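You operate a simulated robot arm through the tools that you are given. There is no shell and no other tool.

You are at the controls of a simulated robot arm. One attempt, no reset.

## Task
Put things in order on the top of the short cart. At the end: the clear sugar shaker stands where the yellow ring stood; the yellow lemon half is on the silver foil tray; the yellow ring stands where the blue tea box (marked "MINT") stood; the clear basil jar stands where the yellow lemon half stood; the blue tea box from the top of the short cart stands where the clear basil jar stood; whatever was shut is shut again. Leave all else as you found it, and nothing knocked over.

Only the result counts: the job must be done as asked and must still hold three seconds after the hand-in. Knocking over, shifting, dropping, spilling or breaking anything else fails it.

## Robot
A 6-joint arm with a two-finger gripper, fixed in place. Base frame: the origin is on the floor under the middle of its stand, x ahead of it, y to its left, z up; the work surface is at about z = 0.9. Readings come in m, degrees, newtons and seconds.
With the tool pointing down near the work surface it reaches from about 0.14 to 0.68 m from the base axis. Its first joint turns from -66.0 to 66.0 degrees. Payload 2.45 kg.
The tool frame sits at the grasp point between the pads (the TCP): z along the fingers, y along the line on which they close. The tips reach 0.03 m beyond it. The gripper opens to 0.106 m; its body begins 0.079 m behind the TCP.
Orientation is that of the tool frame in the base frame, as [roll, pitch, yaw] about the fixed x, y, z axes, in that order (R = Rz(yaw) Ry(pitch) Rx(roll)). With the fingers straight down and closing along the base's y, the tool's x points along the base's -x, its y along +y and its z along -z.

## Interface
- The arm moves only by the tool apply_moves. Its argument "commands" is a list of rows, each a list of 7 numbers: the turn, a rotation vector about the tool's x, y, z in units of 6 degrees (1.0 is 6 degrees), then the shift along the tool's x, y, z in units of 25 mm (1.0 is 25 mm), then the finger opening in m, from 0 to 0.106. In form: [[wx, wy, wz, tx, ty, tz, gripper], ...]. A call has 1 to 20 rows; each row shifts and turns the commanded pose from where the row before left it, along the tool's axes as they then stand. A call with a number of a shift or a turn outside -1 to 1 is refused whole. Each row takes 0.2 s and may step no farther than 0.05 m and 8.6 degrees from the row before; otherwise, or with a gripper value out of range, the whole call is refused. A pose out of reach is approached as far as the arm can. The call stops where the force on the tool passes 40 N (or 10 N more than at its start, if that is more) or the arm is blocked; 0.2 s more then pass. The fingers move at their own pace (about 0.153 m/s each) and stop on an object; they squeeze with about 34 N. The grip force told is the motor's: it shows also when the fingers shut on nothing. Time passes only in rows, and 0.2 s behind the last, so rows that do not move let the fingers close. The reply holds the time, the measured pose of the TCP, the force on the tool along the base axes, the opening and the grip force, in the units named above and with some noise, with the torque about the TCP (base axes, N m) and any sound that the robot's microphone picked up.
- Cameras (640 x 400 px; columns grow to the right, rows downward): "scene" is fixed at [0.0793, 0.4378, 1.4066]; the picture's right is [-0.47, -0.88, 0.00], its down [-0.48, 0.26, -0.84] and it looks along [0.74, -0.40, -0.54] (base axes); focal length 292 px, centre (320, 200). "wrist" rides on the gripper at [0.076, -0.002, -0.106] in the tool frame; the picture's right is [0.02, 1.00, 0.00], its down [-0.78, 0.02, -0.62] and it looks along [-0.62, 0.01, 0.78] (tool axes); focal length 247 px, centre (320, 200). There is no depth. A picture from a camera that has moved, and an enlarged one, comes with that camera's place and axes in the base frame and with its lens.
- capture(camera): a new picture of that camera. No time passes.
- enlarge(camera, box): a new picture of the part [left, top, right, bottom] of that camera's present view, enlarged. No time passes.
- job_done(): hands the job in; it is judged then, once.

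Nothing tells you positions but the pictures and the camera data. Unless the task says otherwise, let go and move clear before handing in.

The tools are called after "Emit:" by a JSON object that holds its "name" and its "arguments". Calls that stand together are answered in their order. apply_moves: Moves the arm, as the interface text tells. Its arguments: {"type":"object","properties":{"commands":{"type":"array"}},"required":["commands"]} The other tools are called the same way: capture (camera) takes a picture; enlarge (camera, box) takes an enlarged picture of a part of a camera's view; job_done () hands the job in.

At the start:

```text
time_s: 0.0
eef_pos: [0.2908, 0.1508, 1.2268]
orientation: [179.9, 0.0, -180.0]
force: [0.5, 0.3, 0.3]
ft_torque: [-0.02, 0.0, -0.01]
opening: 0.106
grasp_force: 0.1
```

scene: 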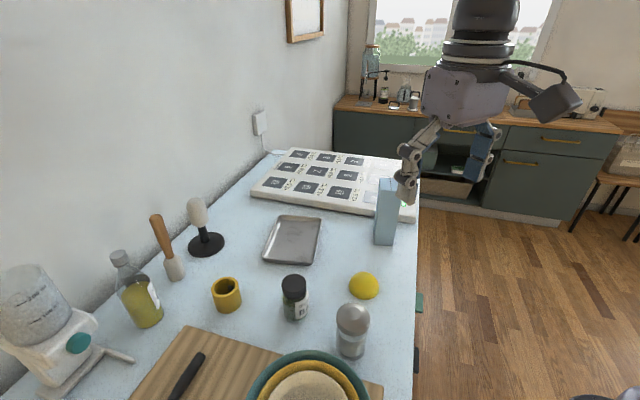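
wrist: 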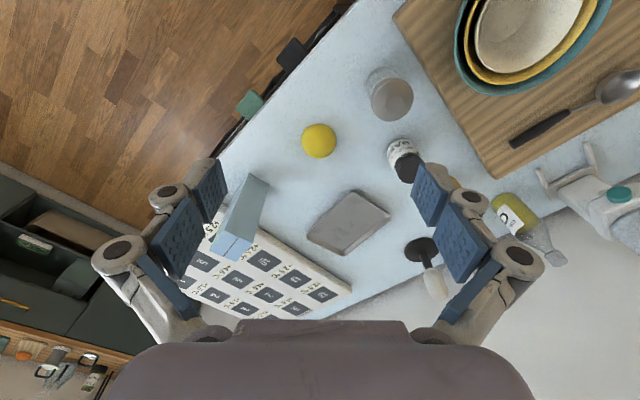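

I see a cart top with a sugar shaker, basil jar, lemon half, foil tray, tea box and a yellow ring. I will take closer pictures first to locate each one.

Emit:
{"name": "enlarge", "arguments": {"camera": "scene", "box": [200, 160, 440, 310]}}

Emit:
{"name": "enlarge", "arguments": {"camera": "scene", "box": [180, 250, 420, 400]}}

Emit:
{"name": "enlarge", "arguments": {"camera": "wrist", "box": [180, 50, 500, 250]}}

Emit:
{"name": "enlarge", "arguments": {"camera": "scene", "box": [0, 190, 240, 400]}}

```text
2.67 times, centred on (320, 235) of scene
camera zoom: at [0.0793, 0.4378, 1.4066], right [-0.47, -0.88, 0.0], down [-0.48, 0.26, -0.84], along [0.74, -0.4, -0.54], focal length 779 px, centre (320, 107)
```

zoom: 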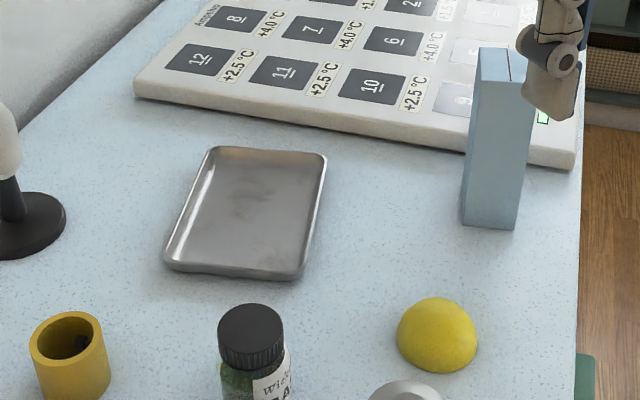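

```text
2.67 times, centred on (300, 325) of scene
camera zoom: at [0.0793, 0.4378, 1.4066], right [-0.47, -0.88, 0.0], down [-0.48, 0.26, -0.84], along [0.74, -0.4, -0.54], focal length 779 px, centre (373, -133)
```

zoom: 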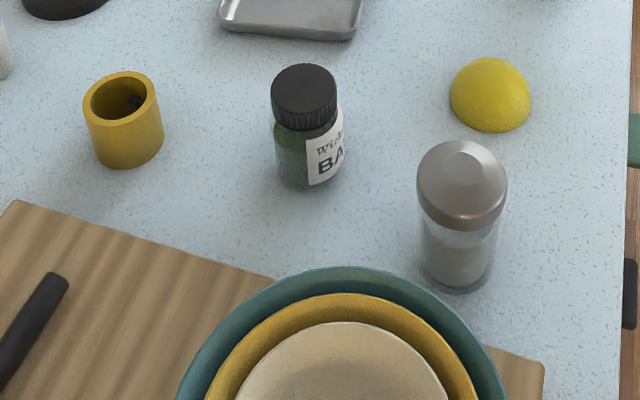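

```text
2.00 times, centred on (340, 150) of wrist
camera zoom: at [0.2143, 0.1478, 1.3326], right [-0.02, 1.0, 0.0], down [0.78, 0.02, 0.62], along [0.62, 0.01, -0.78], focal length 494 px, centre (280, 300)
```

zoom: 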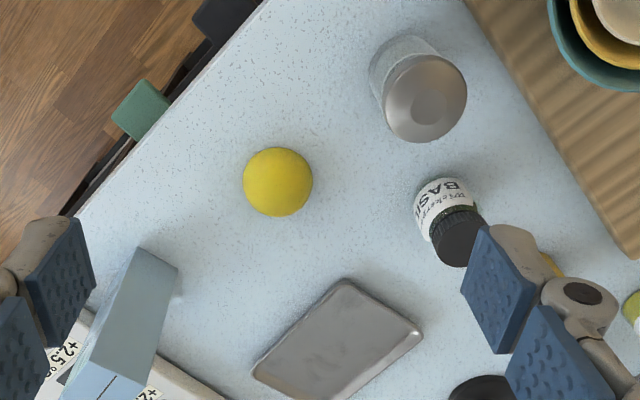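

```text
1.90 times, centred on (120, 295) of scene
camera zoom: at [0.0793, 0.4378, 1.4066], right [-0.47, -0.88, 0.0], down [-0.48, 0.26, -0.84], along [0.74, -0.4, -0.54], focal length 556 px, centre (701, 19)
```

zoom: 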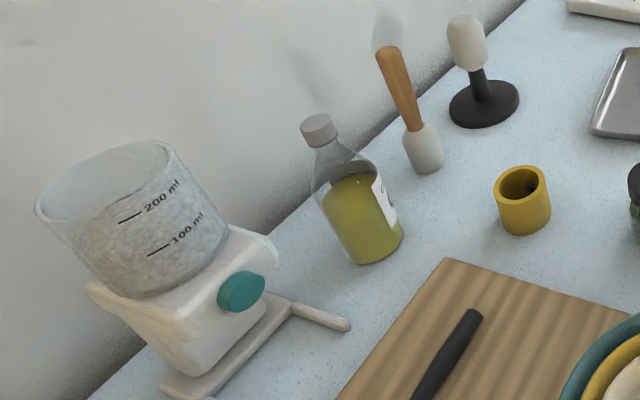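

I see the objects and have rough estimates: lemon (0.41,0.15), shaker (0.31,0.25), basil (0.43,0.31), ring (0.52,0.42), tea box (0.51,0.0), tray centre (0.64,0.21). Next I move the hand to look at the tea box with the wrist camera.

Emit:
{"name": "apply_moves", "arguments": {"commands": [[0, 0, 0, 0, -0.9, 0, 0.106], [0, 0, 0, 0, -0.9, 0, 0.106], [0, 0, 0, 0, -0.9, 0, 0.106], [0, 0, 0, 0, -0.9, 0, 0.106], [0, 0, 0, 0, -0.9, 0, 0.106], [0, 0, 0, 0, -0.9, 0, 0.106]]}}

Emit:
{"name": "capture", "arguments": {"camera": "wrist"}}

Emit:
{"name": "capture", "arguments": {"camera": "scene"}}

```text
time_s: 1.4
eef_pos: [0.2897, 0.0137, 1.2254]
orientation: [180.0, -0.1, -180.0]
force: [0.6, 0.1, -0.3]
ft_torque: [0.01, 0.02, 0.01]
opening: 0.1058
grasp_force: 0.1
```

```text
taken
camera wrist: at [0.2135, 0.0122, 1.3328], right [-0.02, 1.0, 0.0], down [0.78, 0.02, 0.62], along [0.62, 0.01, -0.78], focal length 247 px, centre (320, 200)
```

wrist: 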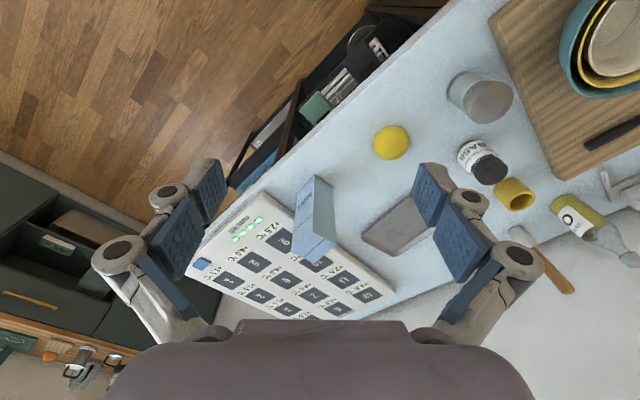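

```text
taken
```

scene: 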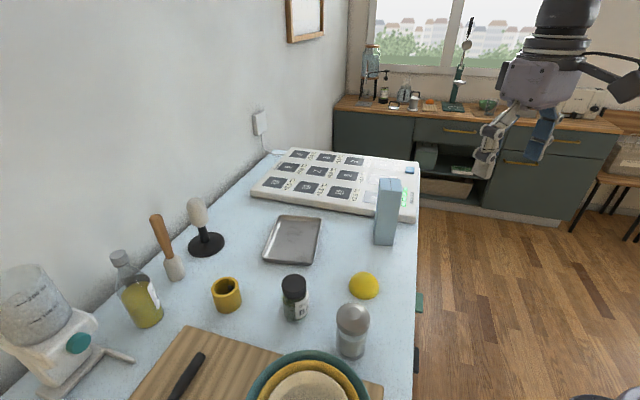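

The view is now clear of the fingers around the tea box. I enlarge it in both cameras to measure it.

Emit:
{"name": "enlarge", "arguments": {"camera": "wrist", "box": [240, 110, 440, 290]}}

Emit:
{"name": "enlarge", "arguments": {"camera": "scene", "box": [350, 160, 430, 260]}}

Emit:
{"name": "enlarge", "arguments": {"camera": "wrist", "box": [360, 50, 600, 230]}}

Emit:
{"name": "enlarge", "arguments": {"camera": "scene", "box": [200, 260, 260, 320]}}

```text
2.22 times, centred on (340, 200) of wrist
camera zoom: at [0.2135, 0.0122, 1.3328], right [-0.02, 1.0, 0.0], down [0.78, 0.02, 0.62], along [0.62, 0.01, -0.78], focal length 549 px, centre (276, 200)
```

zoom: 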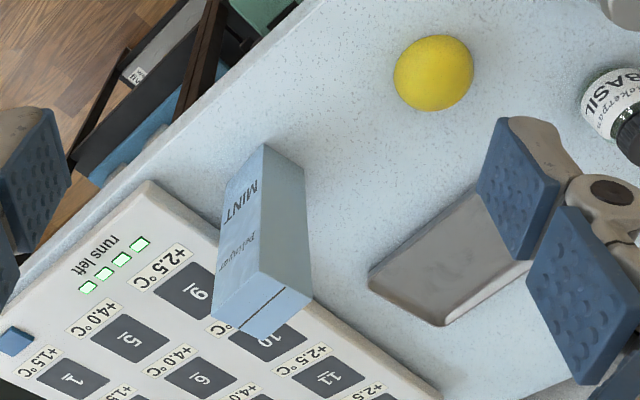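

```text
4.00 times, centred on (390, 210) of scene
camera zoom: at [0.0793, 0.4378, 1.4066], right [-0.47, -0.88, 0.0], down [-0.48, 0.26, -0.84], along [0.74, -0.4, -0.54], focal length 1168 px, centre (40, 160)
```

zoom: 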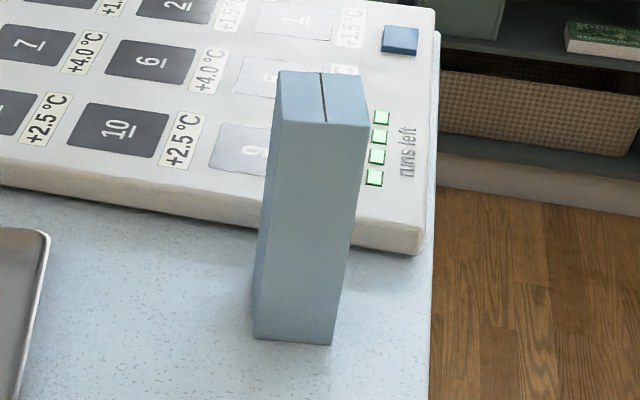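

```text
2.22 times, centred on (480, 140) of wrist
camera zoom: at [0.2135, 0.0122, 1.3328], right [-0.02, 1.0, 0.0], down [0.78, 0.02, 0.62], along [0.62, 0.01, -0.78], focal length 549 px, centre (-36, 333)
```

zoom: 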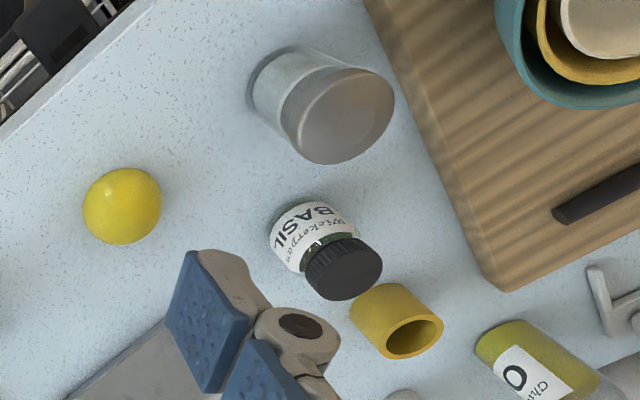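

```text
6.67 times, centred on (230, 290) of scene
camera zoom: at [0.0793, 0.4378, 1.4066], right [-0.47, -0.88, 0.0], down [-0.48, 0.26, -0.84], along [0.74, -0.4, -0.54], focal length 1947 px, centre (920, -400)
```

zoom: 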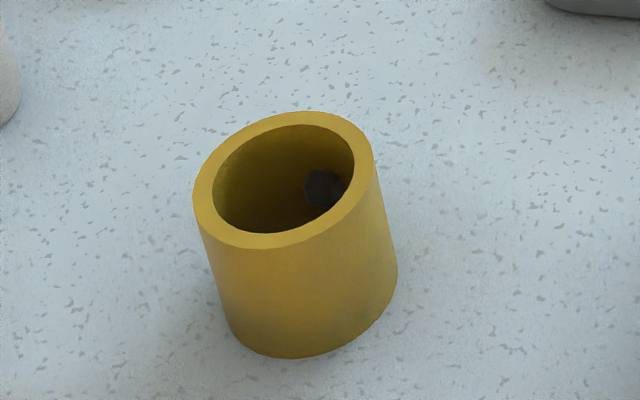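

The tea box is about 46 x 62 x 163 mm, centred near (0.53, 0.006) and rotated. Next I go over the lemon half for a closer look before grasping it.

Emit:
{"name": "apply_moves", "arguments": {"commands": [[0, 0, 0, -0.335, 0.909, 0.6, 0.106], [0, 0, 0, -0.335, 0.909, 0.6, 0.106], [0, 0, 0, -0.335, 0.909, 0.6, 0.106], [0, 0, 0, -0.335, 0.909, 0.6, 0.106], [0, 0, 0, -0.335, 0.909, 0.6, 0.106], [0, 0, 0, -0.335, 0.909, 0.6, 0.106]]}}

Emit:
{"name": "capture", "arguments": {"camera": "wrist"}}

Emit:
{"name": "capture", "arguments": {"camera": "scene"}}

```text
time_s: 2.8
eef_pos: [0.3409, 0.152, 1.1351]
orientation: [179.9, 0.0, 180.0]
force: [-0.3, 0.0, -0.3]
ft_torque: [-0.01, 0.0, -0.01]
opening: 0.1058
grasp_force: 0.1
```

```text
taken
camera wrist: at [0.2639, 0.1489, 1.2416], right [-0.02, 1.0, 0.0], down [0.78, 0.02, 0.62], along [0.62, 0.01, -0.78], focal length 247 px, centre (320, 200)
```

wrist: 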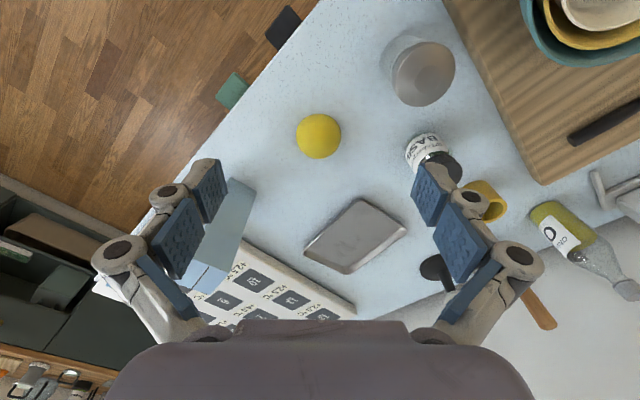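

```text
taken
```

scene: 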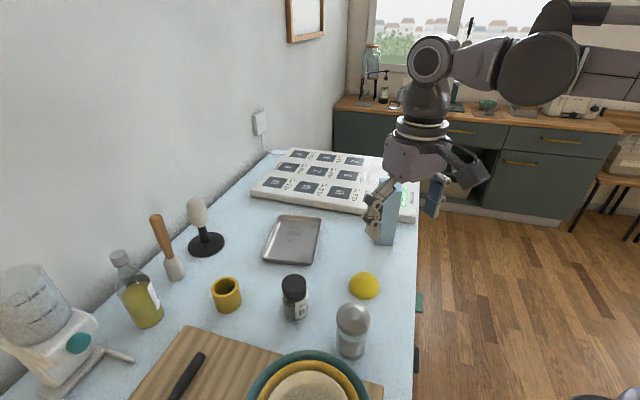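

The lemon half is centred near (0.408, 0.149) with about a 31 mm radius. I enlarge the lemon and tray once to refine before going down.

Emit:
{"name": "enlarge", "arguments": {"camera": "wrist", "box": [280, 100, 420, 280]}}

Emit:
{"name": "enlarge", "arguments": {"camera": "scene", "box": [335, 260, 395, 310]}}

Emit:
{"name": "enlarge", "arguments": {"camera": "wrist", "box": [360, 20, 520, 120]}}

```text
2.22 times, centred on (350, 190) of wrist
camera zoom: at [0.2639, 0.1489, 1.2416], right [-0.02, 1.0, 0.0], down [0.78, 0.02, 0.62], along [0.62, 0.01, -0.78], focal length 549 px, centre (253, 222)
```

zoom: 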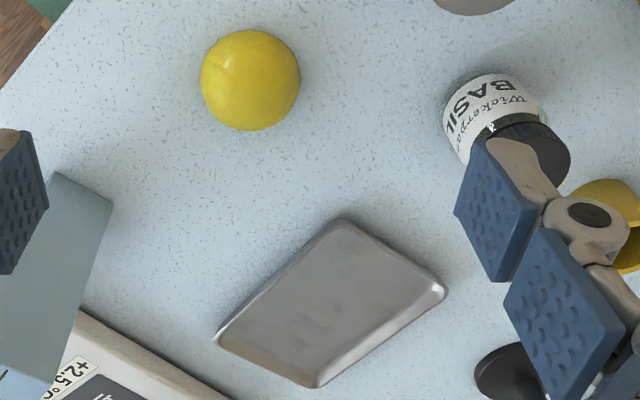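

```text
8.00 times, centred on (365, 285) of scene
camera zoom: at [0.0793, 0.4378, 1.4065], right [-0.47, -0.88, 0.0], down [-0.48, 0.26, -0.84], along [0.74, -0.4, -0.54], focal length 2336 px, centre (-40, -480)
```

zoom: 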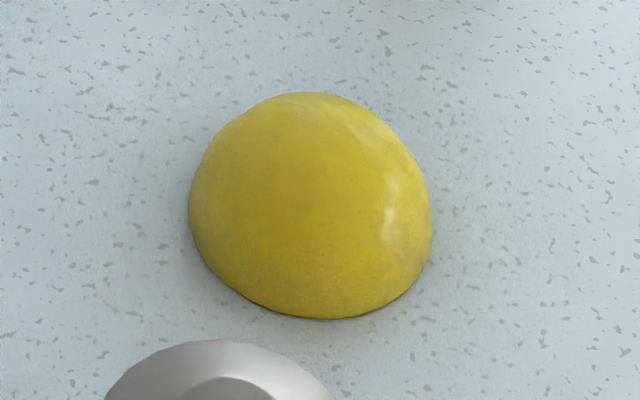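

```text
4.00 times, centred on (440, 70) of wrist
camera zoom: at [0.2639, 0.1489, 1.2416], right [-0.02, 1.0, 0.0], down [0.78, 0.02, 0.62], along [0.62, 0.01, -0.78], focal length 988 px, centre (-160, 720)
```

zoom: 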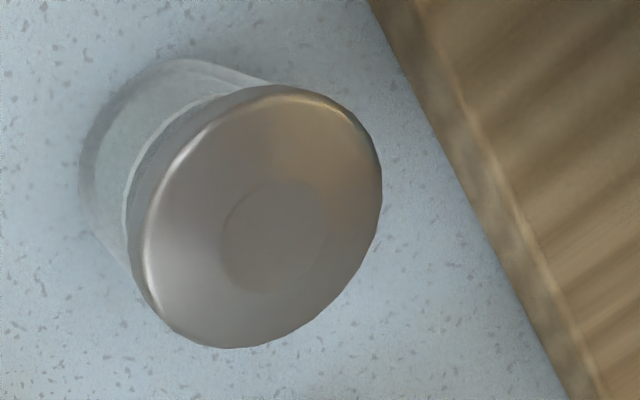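

The lemon half is a dome of about 32 mm radius centred near (0.415, 0.148). I go over it and descend part of the way.

Emit:
{"name": "apply_moves", "arguments": {"commands": [[0, 0, 0, -0.987, -0.053, 0, 0.106], [0, 0, 0, -0.987, -0.053, 0, 0.106], [0, 0, 0, -0.987, -0.053, 0, 0.106], [0, 0, 0, 0, 0, 1, 0.106], [0, 0, 0, 0, 0, 1, 0.106], [0, 0, 0, 0, 0, 1, 0.106], [0, 0, 0, 0, 0, 1, 0.106], [0, 0, 0, 0, 0, 1, 0.106], [0, 0, 0, 0, 0, 1, 0.106], [0, 0, 0, 0, 0, 0.6, 0.106]]}}

Emit:
{"name": "capture", "arguments": {"camera": "wrist"}}

Emit:
{"name": "capture", "arguments": {"camera": "scene"}}

```text
time_s: 5.0
eef_pos: [0.4139, 0.1483, 0.9715]
orientation: [-179.9, 0.0, -179.9]
force: [-0.4, -0.6, 0.4]
ft_torque: [0.0, 0.02, 0.03]
opening: 0.1057
grasp_force: 0.2
```

```text
taken
camera wrist: at [0.339, 0.1458, 1.0776], right [-0.02, 1.0, 0.0], down [0.78, 0.02, 0.62], along [0.62, 0.01, -0.78], focal length 247 px, centre (320, 200)
```

wrist: 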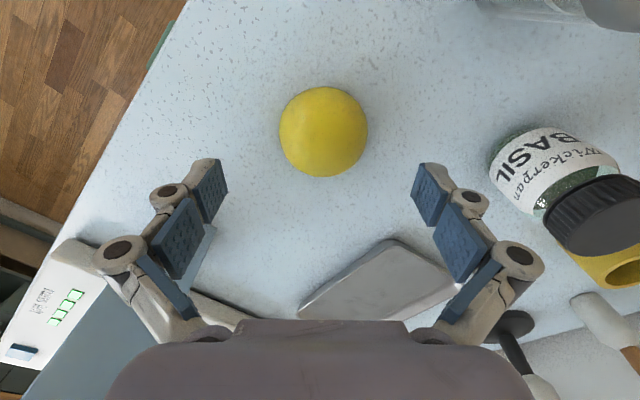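

```text
taken
```

scene: 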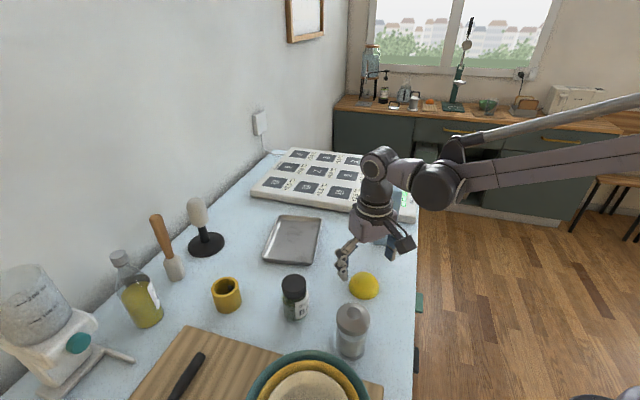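

The lemon is lined up under the TCP. I go down so the tips are just above the table and close on it.

Emit:
{"name": "apply_moves", "arguments": {"commands": [[0, 0, 0, 0, 0, 0.8, 0.106], [0, 0, 0, 0, 0, 0.66, 0.106], [0, 0, 0, 0, 0, 0, 0.106], [0, 0, 0, 0, 0, 0, 0.03], [0, 0, 0, 0, 0, 0, 0.03], [0, 0, 0, 0, 0, 0, 0.03]]}}

Emit:
{"name": "capture", "arguments": {"camera": "wrist"}}

Emit:
{"name": "enlarge", "arguments": {"camera": "scene", "box": [310, 200, 430, 320]}}

```text
time_s: 6.4
eef_pos: [0.4141, 0.148, 0.9361]
orientation: [-180.0, 0.1, -179.9]
force: [1.1, 3.4, 31.4]
ft_torque: [-0.29, 0.06, 0.0]
opening: 0.0615
grasp_force: 34.3
```

```text
taken
camera wrist: at [0.3386, 0.1458, 1.0423], right [-0.02, 1.0, 0.0], down [0.78, 0.02, 0.62], along [0.62, 0.01, -0.78], focal length 247 px, centre (320, 200)
```

wrist: 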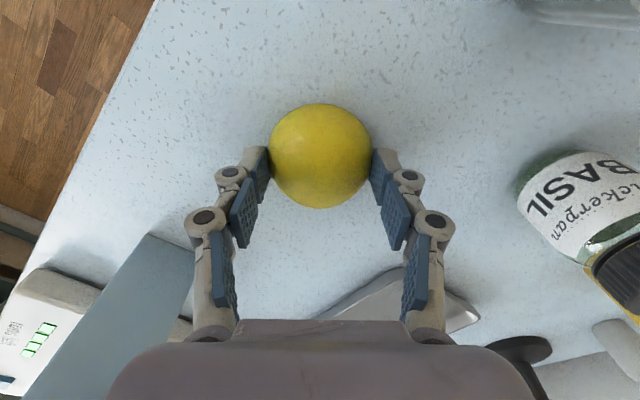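

```text
3.33 times, centred on (370, 260) of scene
camera zoom: at [0.0789, 0.4378, 1.4066], right [-0.47, -0.88, 0.0], down [-0.48, 0.26, -0.84], along [0.74, -0.4, -0.54], focal length 974 px, centre (153, 0)
```

zoom: 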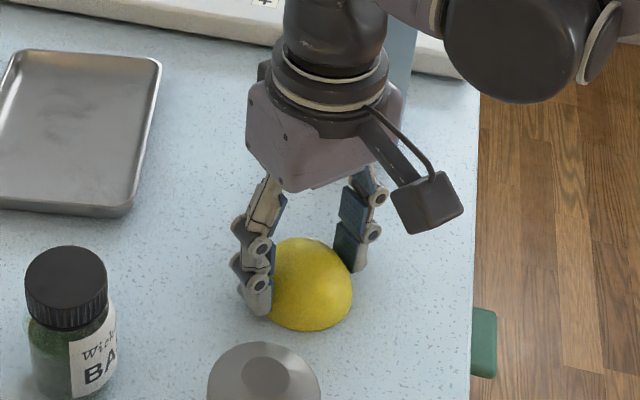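

The fingers hold the lemon near its base at a 61.5 mm opening. I lift slowly and check it comes along.

Emit:
{"name": "apply_moves", "arguments": {"commands": [[0, 0, 0, 0, 0, -0.3, 0.03], [0, 0, 0, 0, 0, -0.4, 0.03], [0, 0, 0, 0, 0, -0.5, 0.03], [0, 0, 0, 0, 0, -0.5, 0.03]]}}

Emit:
{"name": "capture", "arguments": {"camera": "wrist"}}

Emit:
{"name": "enlarge", "arguments": {"camera": "scene", "box": [310, 200, 430, 320]}}

```text
time_s: 7.4
eef_pos: [0.4146, 0.1488, 0.9777]
orientation: [-180.0, -0.1, 180.0]
force: [-0.3, 0.7, 0.6]
ft_torque: [-0.01, 0.0, -0.04]
opening: 0.03
grasp_force: 0.0
```

```text
taken
camera wrist: at [0.3384, 0.1458, 1.0842], right [-0.02, 1.0, 0.0], down [0.78, 0.02, 0.62], along [0.62, 0.01, -0.78], focal length 247 px, centre (320, 200)
```

wrist: 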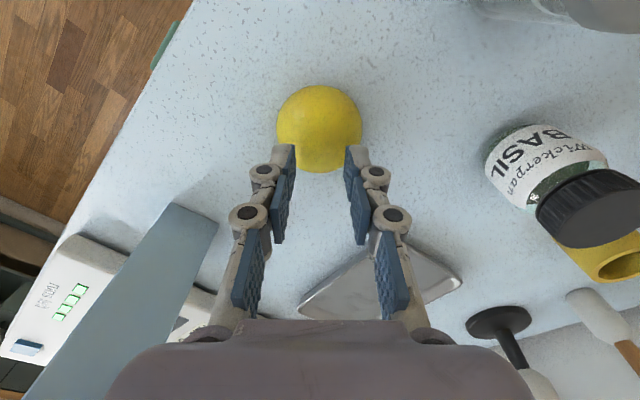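

```text
3.33 times, centred on (370, 260) of scene
camera zoom: at [0.0793, 0.4378, 1.4066], right [-0.47, -0.88, 0.0], down [-0.48, 0.26, -0.84], along [0.74, -0.4, -0.54], focal length 974 px, centre (153, 0)
```

zoom: 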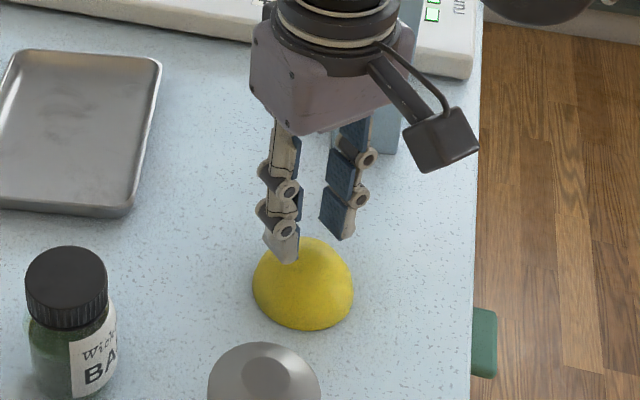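

The fingers slid off the dome, and the lemon stayed in place upright. I open again and go lower, feeling for the table with the tips.

Emit:
{"name": "apply_moves", "arguments": {"commands": [[0, 0, 0, 0, 0, 0, 0.09], [0, 0, 0, 0, 0, 0, 0.09], [0, 0, 0, 0, 0, 0.8, 0.09], [0, 0, 0, 0, 0, 0.8, 0.09], [0, 0, 0, 0, 0, 0.1, 0.09], [0, 0, 0, 0, 0, 0, 0.09]]}}

Emit:
{"name": "enlarge", "arguments": {"camera": "scene", "box": [310, 200, 430, 320]}}

Emit:
{"name": "capture", "arguments": {"camera": "wrist"}}

```text
time_s: 8.8
eef_pos: [0.4165, 0.1464, 0.9337]
orientation: [-180.0, -0.1, -180.0]
force: [0.4, 0.0, -0.2]
ft_torque: [0.05, -0.01, -0.04]
opening: 0.0901
grasp_force: 0.0
```

```text
3.33 times, centred on (370, 260) of scene
camera zoom: at [0.0793, 0.4378, 1.4066], right [-0.47, -0.88, 0.0], down [-0.48, 0.26, -0.84], along [0.74, -0.4, -0.54], focal length 974 px, centre (153, 0)
```

zoom: 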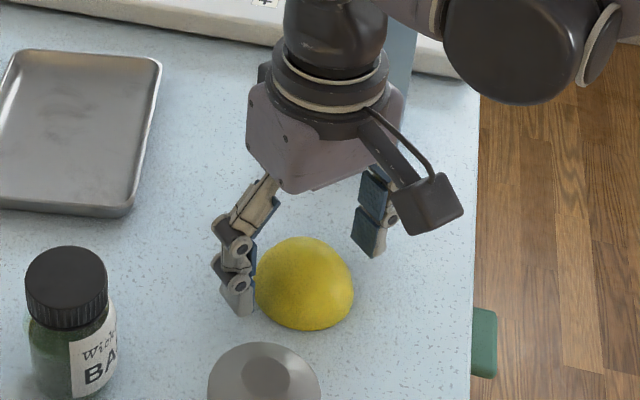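

```text
taken
camera wrist: at [0.339, 0.1455, 1.0409], right [-0.02, 1.0, 0.0], down [0.78, 0.02, 0.62], along [0.62, 0.01, -0.78], focal length 247 px, centre (320, 200)
```

wrist: 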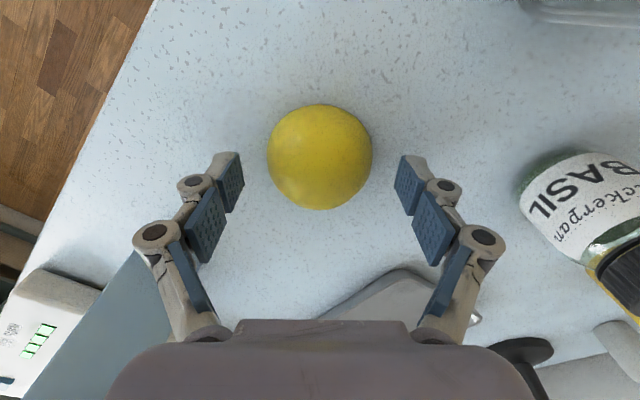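

The tips are about level with the table now with no contact force. I go down in small steps to feel for the table.

Emit:
{"name": "apply_moves", "arguments": {"commands": [[0, 0, 0, 0, 0, 0.06, 0.09], [0, 0, 0, 0, 0, 0.06, 0.09], [0, 0, 0, 0, 0, 0, 0.09]]}}

```text
time_s: 9.6
eef_pos: [0.416, 0.1481, 0.9308]
orientation: [180.0, 0.0, 179.9]
force: [-1.0, 0.2, 0.1]
ft_torque: [-0.02, 0.01, 0.0]
opening: 0.09
grasp_force: 0.0
```

There is still no contact, so I continue by small steps.

Emit:
{"name": "apply_moves", "arguments": {"commands": [[0, 0, 0, 0, 0, 0.05, 0.09], [0, 0, 0, 0, 0, 0, 0.09]]}}

Emit:
{"name": "apply_moves", "arguments": {"commands": [[0, 0, 0, 0, 0, 0.05, 0.09], [0, 0, 0, 0, 0, 0, 0.09]]}}

```text
time_s: 10.2
eef_pos: [0.4155, 0.1467, 0.93]
orientation: [180.0, 0.1, 179.9]
force: [0.9, 0.0, -0.5]
ft_torque: [0.02, -0.01, -0.02]
opening: 0.0901
grasp_force: 0.0
```

```text
time_s: 10.8
eef_pos: [0.4166, 0.1478, 0.9306]
orientation: [-179.9, 0.0, 179.9]
force: [0.1, 0.4, 0.1]
ft_torque: [-0.01, -0.05, 0.01]
opening: 0.0899
grasp_force: 0.0
```

Still no contact force. I keep feeling downward.

Emit:
{"name": "apply_moves", "arguments": {"commands": [[0, 0, 0, 0, 0, 0.06, 0.09], [0, 0, 0, 0, 0, 0, 0.09]]}}

Emit:
{"name": "apply_moves", "arguments": {"commands": [[0, 0, 0, 0, 0, 0.06, 0.09], [0, 0, 0, 0, 0, 0, 0.09]]}}

Emit:
{"name": "enlarge", "arguments": {"camera": "scene", "box": [340, 240, 420, 310]}}

```text
time_s: 11.4
eef_pos: [0.4151, 0.1475, 0.9269]
orientation: [180.0, 0.1, 180.0]
force: [0.1, -0.2, 0.2]
ft_torque: [0.02, 0.01, -0.01]
opening: 0.0901
grasp_force: 0.0
```

```text
time_s: 12.0
eef_pos: [0.4161, 0.1474, 0.9263]
orientation: [-179.9, 0.0, 179.9]
force: [0.7, 0.2, 0.0]
ft_torque: [0.03, -0.01, -0.03]
opening: 0.09
grasp_force: 0.0
```

```text
5.71 times, centred on (380, 275) of scene
camera zoom: at [0.0793, 0.4378, 1.4066], right [-0.47, -0.88, 0.0], down [-0.48, 0.26, -0.84], along [0.74, -0.4, -0.54], focal length 1669 px, centre (-23, -229)
```

zoom: 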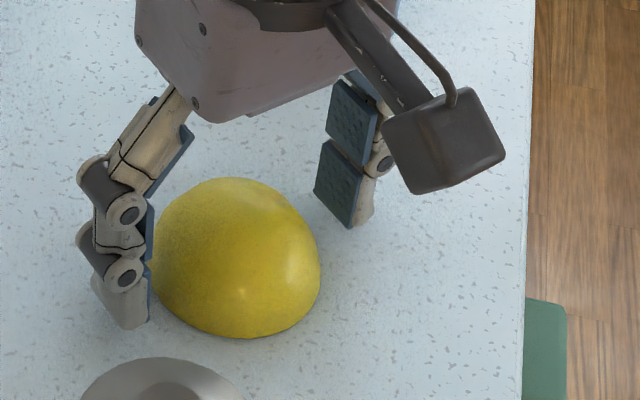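

The tips are at table level with no contact force at this opening. I close partway to check whether the tips press on the table.

Emit:
{"name": "apply_moves", "arguments": {"commands": [[0, 0, 0, 0, 0, 0, 0.07], [0, 0, 0, 0, 0, 0, 0.07], [0, 0, 0, 0, 0, 0, 0.07]]}}

Emit:
{"name": "enlarge", "arguments": {"camera": "scene", "box": [340, 240, 420, 310]}}

Emit:
{"name": "enlarge", "arguments": {"camera": "wrist", "box": [200, 80, 440, 260]}}

```text
time_s: 12.8
eef_pos: [0.4152, 0.1475, 0.9261]
orientation: [-179.9, 0.1, -180.0]
force: [-1.1, -0.5, 1.0]
ft_torque: [0.03, 0.01, 0.01]
opening: 0.0701
grasp_force: 0.0
```

```text
5.71 times, centred on (380, 275) of scene
camera zoom: at [0.0793, 0.4378, 1.4066], right [-0.47, -0.88, 0.0], down [-0.48, 0.26, -0.84], along [0.74, -0.4, -0.54], focal length 1669 px, centre (-23, -229)
```

zoom: 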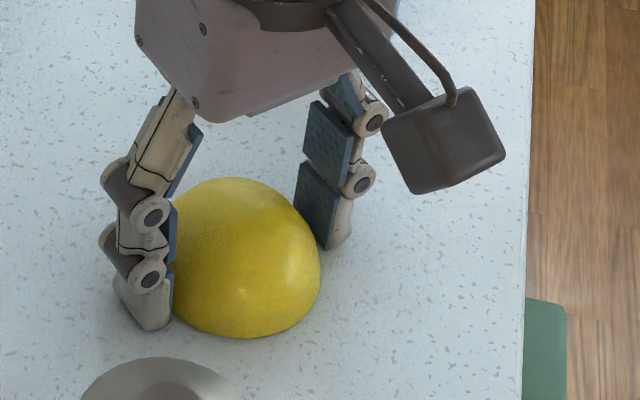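

```text
2.22 times, centred on (320, 170) of wrist
camera zoom: at [0.339, 0.1451, 1.0326], right [-0.02, 1.0, 0.0], down [0.78, 0.02, 0.62], along [0.62, 0.01, -0.78], focal length 549 px, centre (320, 267)
```

zoom: 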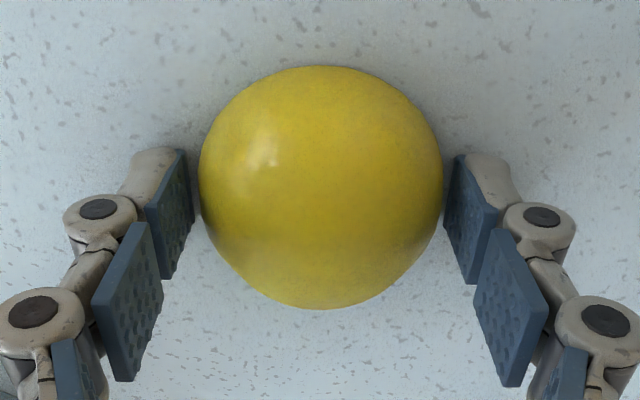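

The pads are well aligned with the lemon's widest line and free of the table. I close fully now.

Emit:
{"name": "apply_moves", "arguments": {"commands": [[0, 0, 0, 0, 0, 0, 0.05], [0, 0, 0, 0, 0, 0, 0.05], [0, 0, 0, 0, 0, 0, 0.05]]}}

Emit:
{"name": "enlarge", "arguments": {"camera": "scene", "box": [340, 240, 420, 310]}}

Emit:
{"name": "enlarge", "arguments": {"camera": "wrist", "box": [200, 80, 440, 260]}}

```text
time_s: 13.6
eef_pos: [0.4159, 0.1483, 0.9265]
orientation: [180.0, 0.0, -179.9]
force: [-0.2, -0.6, 7.5]
ft_torque: [0.03, 0.04, -0.01]
opening: 0.0645
grasp_force: 34.2
```

```text
5.71 times, centred on (380, 275) of scene
camera zoom: at [0.0792, 0.4378, 1.4066], right [-0.47, -0.88, 0.0], down [-0.48, 0.26, -0.84], along [0.74, -0.4, -0.54], focal length 1669 px, centre (-23, -229)
```

zoom: 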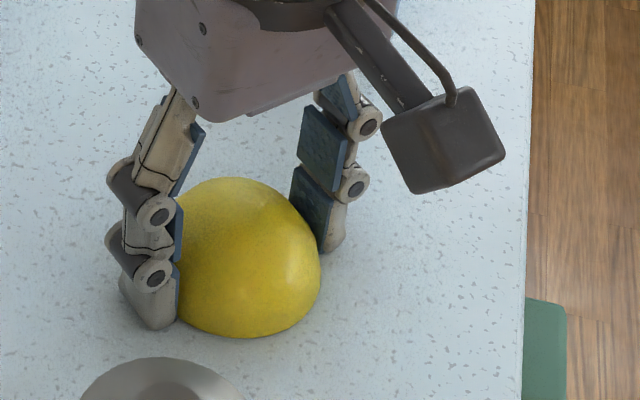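

```text
2.22 times, centred on (320, 170) of wrist
camera zoom: at [0.339, 0.1451, 1.0327], right [-0.02, 1.0, 0.0], down [0.78, 0.02, 0.62], along [0.62, 0.01, -0.78], focal length 549 px, centre (320, 267)
```

zoom: 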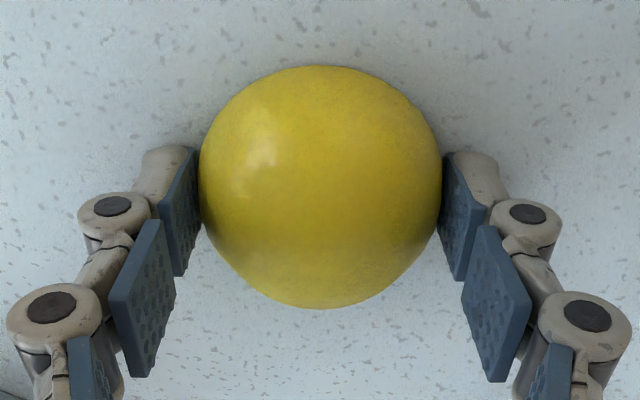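

The grip is lower this time with only a small upward force. I lift gently and check.

Emit:
{"name": "apply_moves", "arguments": {"commands": [[0, 0, 0, 0, 0, -0.1, 0.05], [0, 0, 0, 0, 0, -0.15, 0.05], [0, 0, 0, 0, 0, -0.2, 0.05], [0, 0, 0, 0, 0, -0.2, 0.05]]}}

Emit:
{"name": "enlarge", "arguments": {"camera": "scene", "box": [340, 240, 420, 310]}}

Emit:
{"name": "enlarge", "arguments": {"camera": "wrist", "box": [200, 80, 440, 260]}}

```text
time_s: 14.6
eef_pos: [0.4146, 0.1488, 0.943]
orientation: [179.9, 0.1, -180.0]
force: [0.3, -1.0, -0.7]
ft_torque: [0.0, 0.05, 0.0]
opening: 0.0646
grasp_force: 33.4
```

```text
5.71 times, centred on (380, 275) of scene
camera zoom: at [0.0793, 0.4378, 1.4066], right [-0.47, -0.88, 0.0], down [-0.48, 0.26, -0.84], along [0.74, -0.4, -0.54], focal length 1669 px, centre (-23, -229)
```

zoom: 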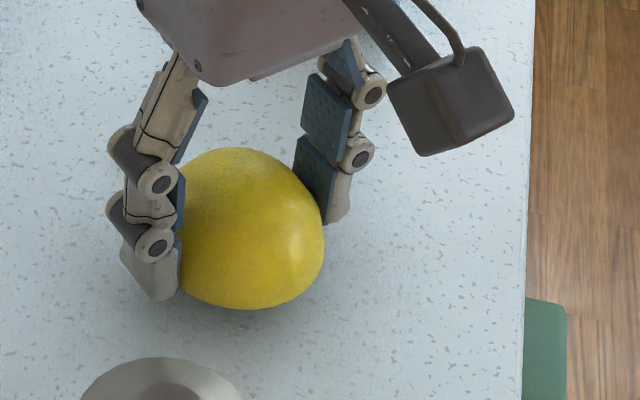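

```text
2.22 times, centred on (320, 170) of wrist
camera zoom: at [0.3388, 0.1458, 1.0493], right [-0.02, 1.0, 0.0], down [0.78, 0.02, 0.62], along [0.62, 0.01, -0.78], focal length 549 px, centre (320, 267)
```

zoom: 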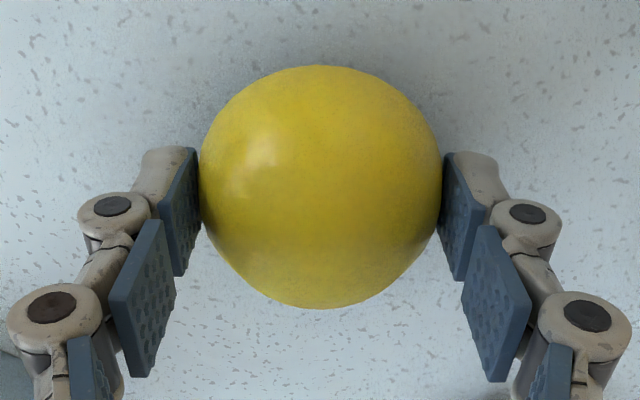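

The lemon is held and rises with the gripper. I raise it clear and carry it over the tray at about (0.62, 0.228).

Emit:
{"name": "apply_moves", "arguments": {"commands": [[0, 0, 0, 0, 0, -0.76, 0.05], [0, 0, 0, 0, 0, -0.76, 0.05], [0, 0, 0, 0, 0, -0.76, 0.05], [0, 0, 0, -0.8, 0.3, 0, 0.05], [0, 0, 0, -0.8, 0.3, 0, 0.05], [0, 0, 0, -0.8, 0.3, 0, 0.05], [0, 0, 0, -0.8, 0.3, 0, 0.05], [0, 0, 0, -0.8, 0.3, 0, 0.05], [0, 0, 0, -0.8, 0.3, 0, 0.05], [0, 0, 0, -0.8, 0.3, 0, 0.05]]}}

Emit:
{"name": "capture", "arguments": {"camera": "wrist"}}

Emit:
{"name": "capture", "arguments": {"camera": "scene"}}

```text
time_s: 16.8
eef_pos: [0.5549, 0.2005, 1.0004]
orientation: [-180.0, 0.0, 180.0]
force: [0.6, -0.2, -1.3]
ft_torque: [0.01, -0.01, -0.01]
opening: 0.0645
grasp_force: 34.0
```

```text
taken
camera wrist: at [0.4783, 0.1984, 1.1074], right [-0.02, 1.0, 0.0], down [0.78, 0.02, 0.62], along [0.62, 0.01, -0.78], focal length 247 px, centre (320, 200)
```

wrist: 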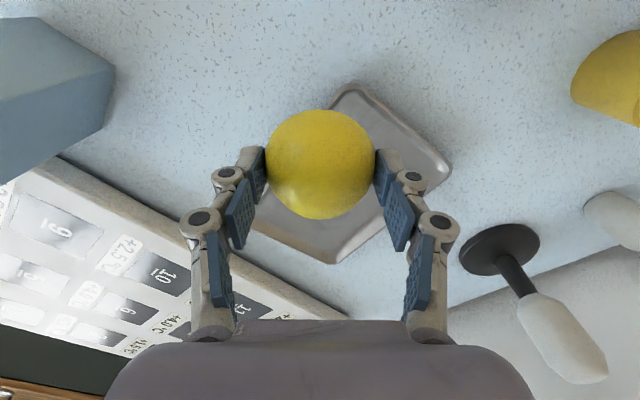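

```text
taken
```

scene: 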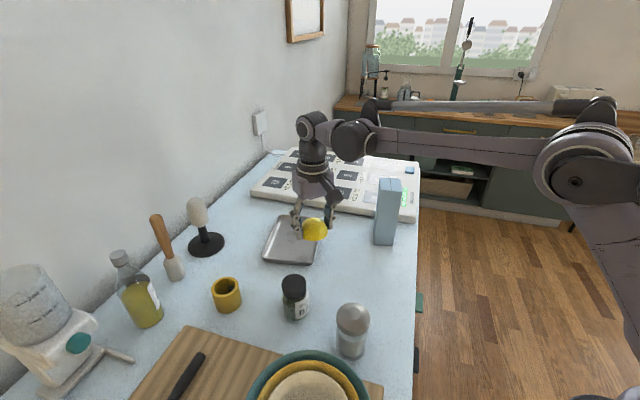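

The tray is centred near (0.630, 0.222) in this view. I move the remaining distance and lower the lemon toward the tray floor.

Emit:
{"name": "apply_moves", "arguments": {"commands": [[0, 0, 0, -0.8, 0.347, 0, 0.05], [0, 0, 0, -0.8, 0.347, 0, 0.05], [0, 0, 0, -0.8, 0.347, 0, 0.05], [0, 0, 0, 0, 0, 0.8, 0.05], [0, 0, 0, 0, 0, 0.8, 0.05], [0, 0, 0, 0, 0, 0.6, 0.05], [0, 0, 0, 0, 0, 0, 0.05]]}}

Emit:
{"name": "capture", "arguments": {"camera": "wrist"}}

Emit:
{"name": "enlarge", "arguments": {"camera": "scene", "box": [240, 180, 350, 280]}}

```text
time_s: 18.4
eef_pos: [0.6141, 0.2276, 0.9432]
orientation: [179.9, 0.0, 180.0]
force: [0.1, 0.7, 0.1]
ft_torque: [0.03, 0.0, -0.02]
opening: 0.0649
grasp_force: 33.8
```

```text
taken
camera wrist: at [0.5386, 0.2245, 1.05], right [-0.02, 1.0, 0.0], down [0.78, 0.02, 0.62], along [0.62, 0.01, -0.78], focal length 247 px, centre (320, 200)
```

wrist: 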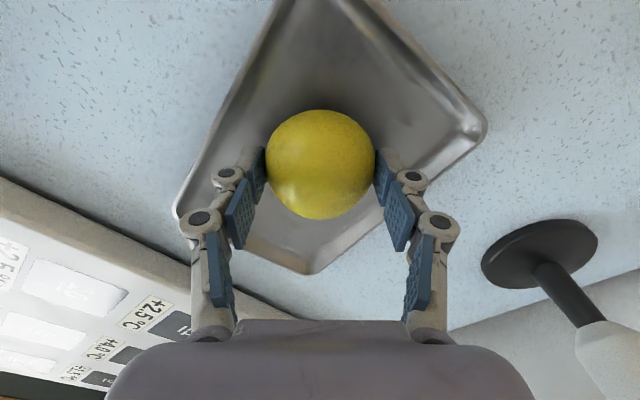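

```text
4.00 times, centred on (295, 230) of scene
camera zoom: at [0.0793, 0.4378, 1.4066], right [-0.47, -0.88, 0.0], down [-0.48, 0.26, -0.84], along [0.74, -0.4, -0.54], focal length 1168 px, centre (420, 80)
```

zoom: 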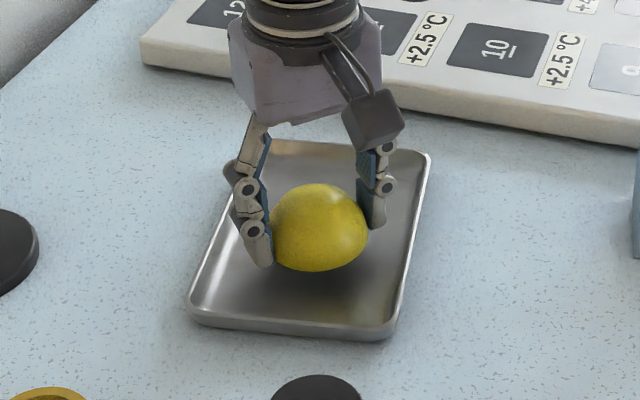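

The lemon is over the tray floor, about 1 cm above it. I lower in small steps to feel the contact.

Emit:
{"name": "apply_moves", "arguments": {"commands": [[0, 0, 0, 0, 0, 0.2, 0.05], [0, 0, 0, 0, 0, 0.15, 0.05], [0, 0, 0, 0, 0, 0, 0.05]]}}

Emit:
{"name": "apply_moves", "arguments": {"commands": [[0, 0, 0, 0, 0, 0.07, 0.05], [0, 0, 0, 0, 0, 0, 0.05]]}}

Emit:
{"name": "enlarge", "arguments": {"camera": "scene", "box": [240, 180, 350, 280]}}

```text
time_s: 19.2
eef_pos: [0.615, 0.2267, 0.9369]
orientation: [180.0, 0.0, -180.0]
force: [-0.2, 0.3, -0.6]
ft_torque: [0.02, 0.0, 0.01]
opening: 0.0649
grasp_force: 33.8
```

```text
time_s: 19.8
eef_pos: [0.6137, 0.2258, 0.9338]
orientation: [-180.0, -0.1, 179.9]
force: [-0.3, -0.3, -0.7]
ft_torque: [0.02, -0.02, -0.03]
opening: 0.0648
grasp_force: 33.8
```

```text
4.00 times, centred on (295, 230) of scene
camera zoom: at [0.0793, 0.4378, 1.4066], right [-0.47, -0.88, 0.0], down [-0.48, 0.26, -0.84], along [0.74, -0.4, -0.54], focal length 1168 px, centre (420, 80)
```

zoom: 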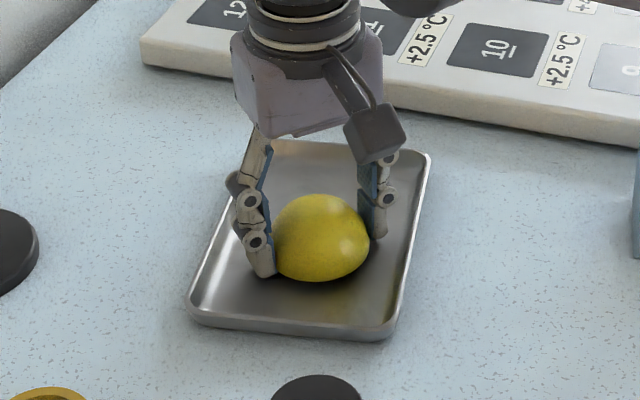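

Still no contact, so I keep lowering by about 1.5 mm at a time.

Emit:
{"name": "apply_moves", "arguments": {"commands": [[0, 0, 0, 0, 0, 0.06, 0.05], [0, 0, 0, 0, 0, 0, 0.05]]}}

Emit:
{"name": "apply_moves", "arguments": {"commands": [[0, 0, 0, 0, 0, 0.05, 0.05], [0, 0, 0, 0, 0, 0, 0.05]]}}

```text
time_s: 20.4
eef_pos: [0.6143, 0.2258, 0.9321]
orientation: [180.0, 0.0, -180.0]
force: [1.0, -0.4, -1.2]
ft_torque: [-0.02, 0.0, -0.01]
opening: 0.0644
grasp_force: 33.8
```

```text
time_s: 21.0
eef_pos: [0.6148, 0.2252, 0.9315]
orientation: [-180.0, 0.0, 180.0]
force: [0.3, 1.0, -0.1]
ft_torque: [0.01, 0.02, 0.02]
opening: 0.0649
grasp_force: 33.8
```

Emit:
{"name": "apply_moves", "arguments": {"commands": [[0, 0, 0, 0, 0, 0.05, 0.05], [0, 0, 0, 0, 0, 0, 0.05]]}}

Emit:
{"name": "enlarge", "arguments": {"camera": "scene", "box": [270, 200, 340, 270]}}

```text
time_s: 21.6
eef_pos: [0.6161, 0.2258, 0.9299]
orientation: [180.0, 0.0, -180.0]
force: [0.4, -0.1, -1.3]
ft_torque: [-0.02, 0.01, -0.02]
opening: 0.0647
grasp_force: 34.0
```

```text
5.71 times, centred on (305, 235) of scene
camera zoom: at [0.0793, 0.4378, 1.4066], right [-0.47, -0.88, 0.0], down [-0.48, 0.26, -0.84], along [0.74, -0.4, -0.54], focal length 1669 px, centre (406, 0)
```

zoom: 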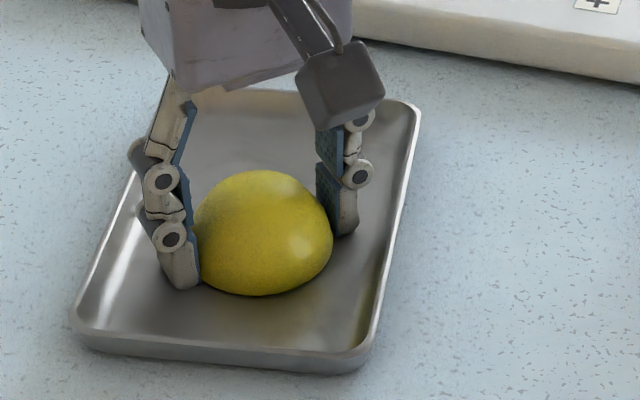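

It is almost on the tray floor. One more small step, then I open the fingers a little.

Emit:
{"name": "apply_moves", "arguments": {"commands": [[0, 0, 0, 0, 0, 0.05, 0.05], [0, 0, 0, 0, 0, 0, 0.05]]}}

```text
time_s: 22.2
eef_pos: [0.6157, 0.2262, 0.9298]
orientation: [-180.0, 0.0, -180.0]
force: [0.9, 1.4, 15.4]
ft_torque: [-0.03, -0.04, 0.02]
opening: 0.0646
grasp_force: 33.9
```

Contact with the tray floor is felt (15 N). I release and retreat upward.

Emit:
{"name": "apply_moves", "arguments": {"commands": [[0, 0, 0, 0, 0, -0.04, 0.07], [0, 0, 0, 0, 0, 0, 0.085], [0, 0, 0, 0, 0, 0, 0.085], [0, 0, 0, 0, 0, -0.5, 0.085], [0, 0, 0, 0, 0, -0.8, 0.085], [0, 0, 0, 0, 0, -1, 0.085], [0, 0, 0, 0, 0, -1, 0.085], [0, 0, 0, 0, 0, -1, 0.085]]}}

Emit:
{"name": "capture", "arguments": {"camera": "wrist"}}

Emit:
{"name": "capture", "arguments": {"camera": "scene"}}

```text
time_s: 24.0
eef_pos: [0.6153, 0.226, 1.0379]
orientation: [180.0, 0.0, -180.0]
force: [-0.2, 0.5, -0.5]
ft_torque: [-0.02, -0.04, -0.01]
opening: 0.0852
grasp_force: 0.3
```

```text
taken
camera wrist: at [0.5387, 0.2231, 1.1444], right [-0.02, 1.0, 0.0], down [0.78, 0.02, 0.62], along [0.62, 0.01, -0.78], focal length 247 px, centre (320, 200)
```

wrist: 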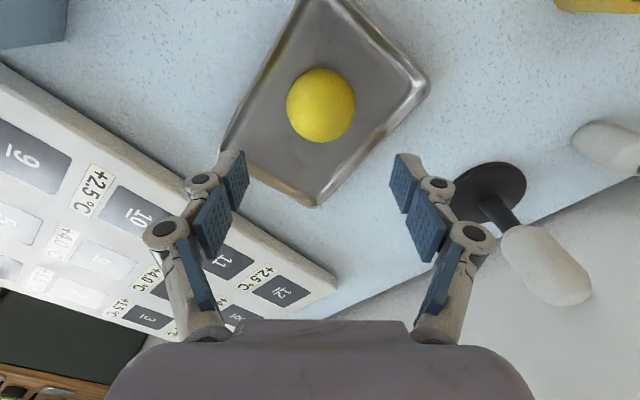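

```text
taken
```

scene: 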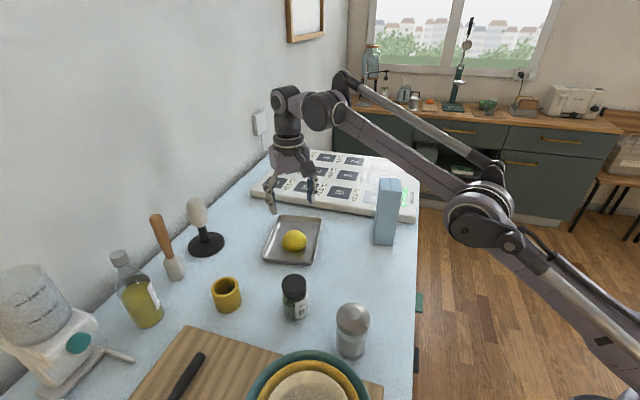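

The lemon half sits on the tray. Next I move back to look at the basil jar from above.

Emit:
{"name": "apply_moves", "arguments": {"commands": [[0, 0, 0, 0, 0, -1, 0.106], [0, 0, 0, 0, 0, -1, 0.106], [0, 0, 0, 0.927, 0.29, -0.2, 0.106], [0, 0, 0, 0.927, 0.29, -0.2, 0.106], [0, 0, 0, 0.927, 0.29, -0.2, 0.106], [0, 0, 0, 0.927, 0.29, -0.2, 0.106], [0, 0, 0, 0.927, 0.29, -0.2, 0.106], [0, 0, 0, 0.927, 0.29, -0.2, 0.106], [0, 0, 0, 0.927, 0.29, -0.2, 0.106], [0, 0, 0, 0.927, 0.29, -0.2, 0.106], [0, 0, 0, 0.927, 0.29, -0.2, 0.106], [0, 0, 0, 0.927, 0.29, -0.2, 0.106], [0, 0, 0, 0.927, 0.29, -0.2, 0.106]]}}

Emit:
{"name": "capture", "arguments": {"camera": "wrist"}}

Emit:
{"name": "enlarge", "arguments": {"camera": "scene", "box": [200, 240, 400, 370]}}

```text
time_s: 26.8
eef_pos: [0.4164, 0.3396, 1.1477]
orientation: [-180.0, 0.0, 180.0]
force: [-0.8, -1.5, -0.4]
ft_torque: [-0.03, 0.0, -0.01]
opening: 0.1061
grasp_force: 0.2
out of reach, approached as far as the arm can: row 1, 8, 9, 10, 11, 12, 13
```

```text
taken
camera wrist: at [0.34, 0.3372, 1.2541], right [-0.02, 1.0, 0.0], down [0.78, 0.02, 0.62], along [0.62, 0.01, -0.78], focal length 247 px, centre (320, 200)
```

wrist: 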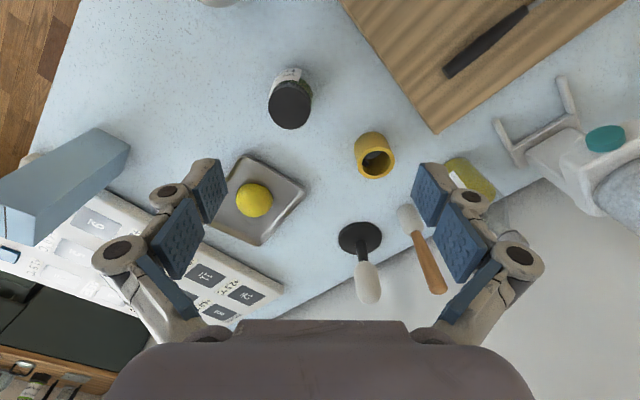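

```text
3.08 times, centred on (300, 305) of scene
camera zoom: at [0.0793, 0.4378, 1.4066], right [-0.47, -0.88, 0.0], down [-0.48, 0.26, -0.84], along [0.74, -0.4, -0.54], focal length 899 px, centre (382, -123)
```

zoom: 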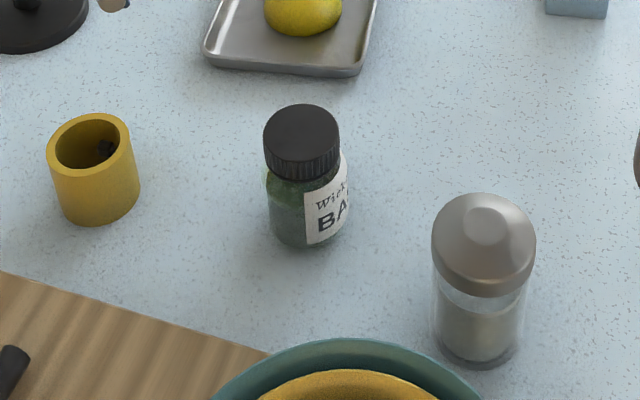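

The lemon is fine on the tray; the arm reports that it could not follow the last rows and sits at (0.416, 0.340, 1.148). I send a still row to see where the commanded pose is.

Emit:
{"name": "apply_moves", "arguments": {"commands": [[0, 0, 0, 0, 0, 0, 0.106]]}}

Emit:
{"name": "capture", "arguments": {"camera": "scene"}}

```text
time_s: 27.2
eef_pos: [0.4155, 0.3402, 1.1482]
orientation: [-179.9, 0.0, -180.0]
force: [-0.2, 0.4, 0.3]
ft_torque: [0.01, -0.02, -0.04]
opening: 0.1058
grasp_force: 0.1
```

```text
taken
```

scene: 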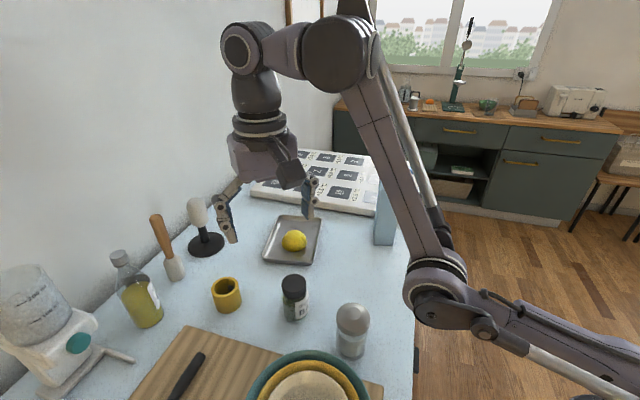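

The arm straightened and came back with its elbow bent the wrong way (low), which limits its range. I extend it out over free space at height and bring it back to flip the elbow up again.

Emit:
{"name": "apply_moves", "arguments": {"commands": [[0, 0, 0, -0.777, 0.629, -0.2, 0.106], [0, 0, 0, -0.777, 0.629, -0.2, 0.106], [0, 0, 0, -0.777, 0.629, 0, 0.106]]}}

Emit:
{"name": "capture", "arguments": {"camera": "scene"}}

```text
time_s: 28.0
eef_pos: [0.4554, 0.3698, 1.1582]
orientation: [-179.9, 0.0, -179.9]
force: [-0.1, 0.1, -0.4]
ft_torque: [0.03, -0.03, -0.01]
opening: 0.1062
grasp_force: 0.1
out of reach, approached as far as the arm can: row 3
```

```text
taken
```

scene: 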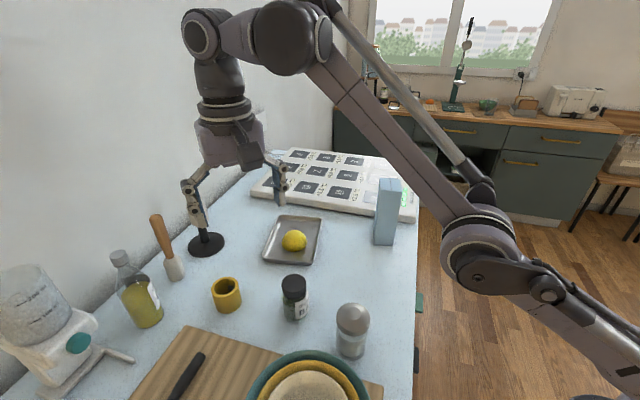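

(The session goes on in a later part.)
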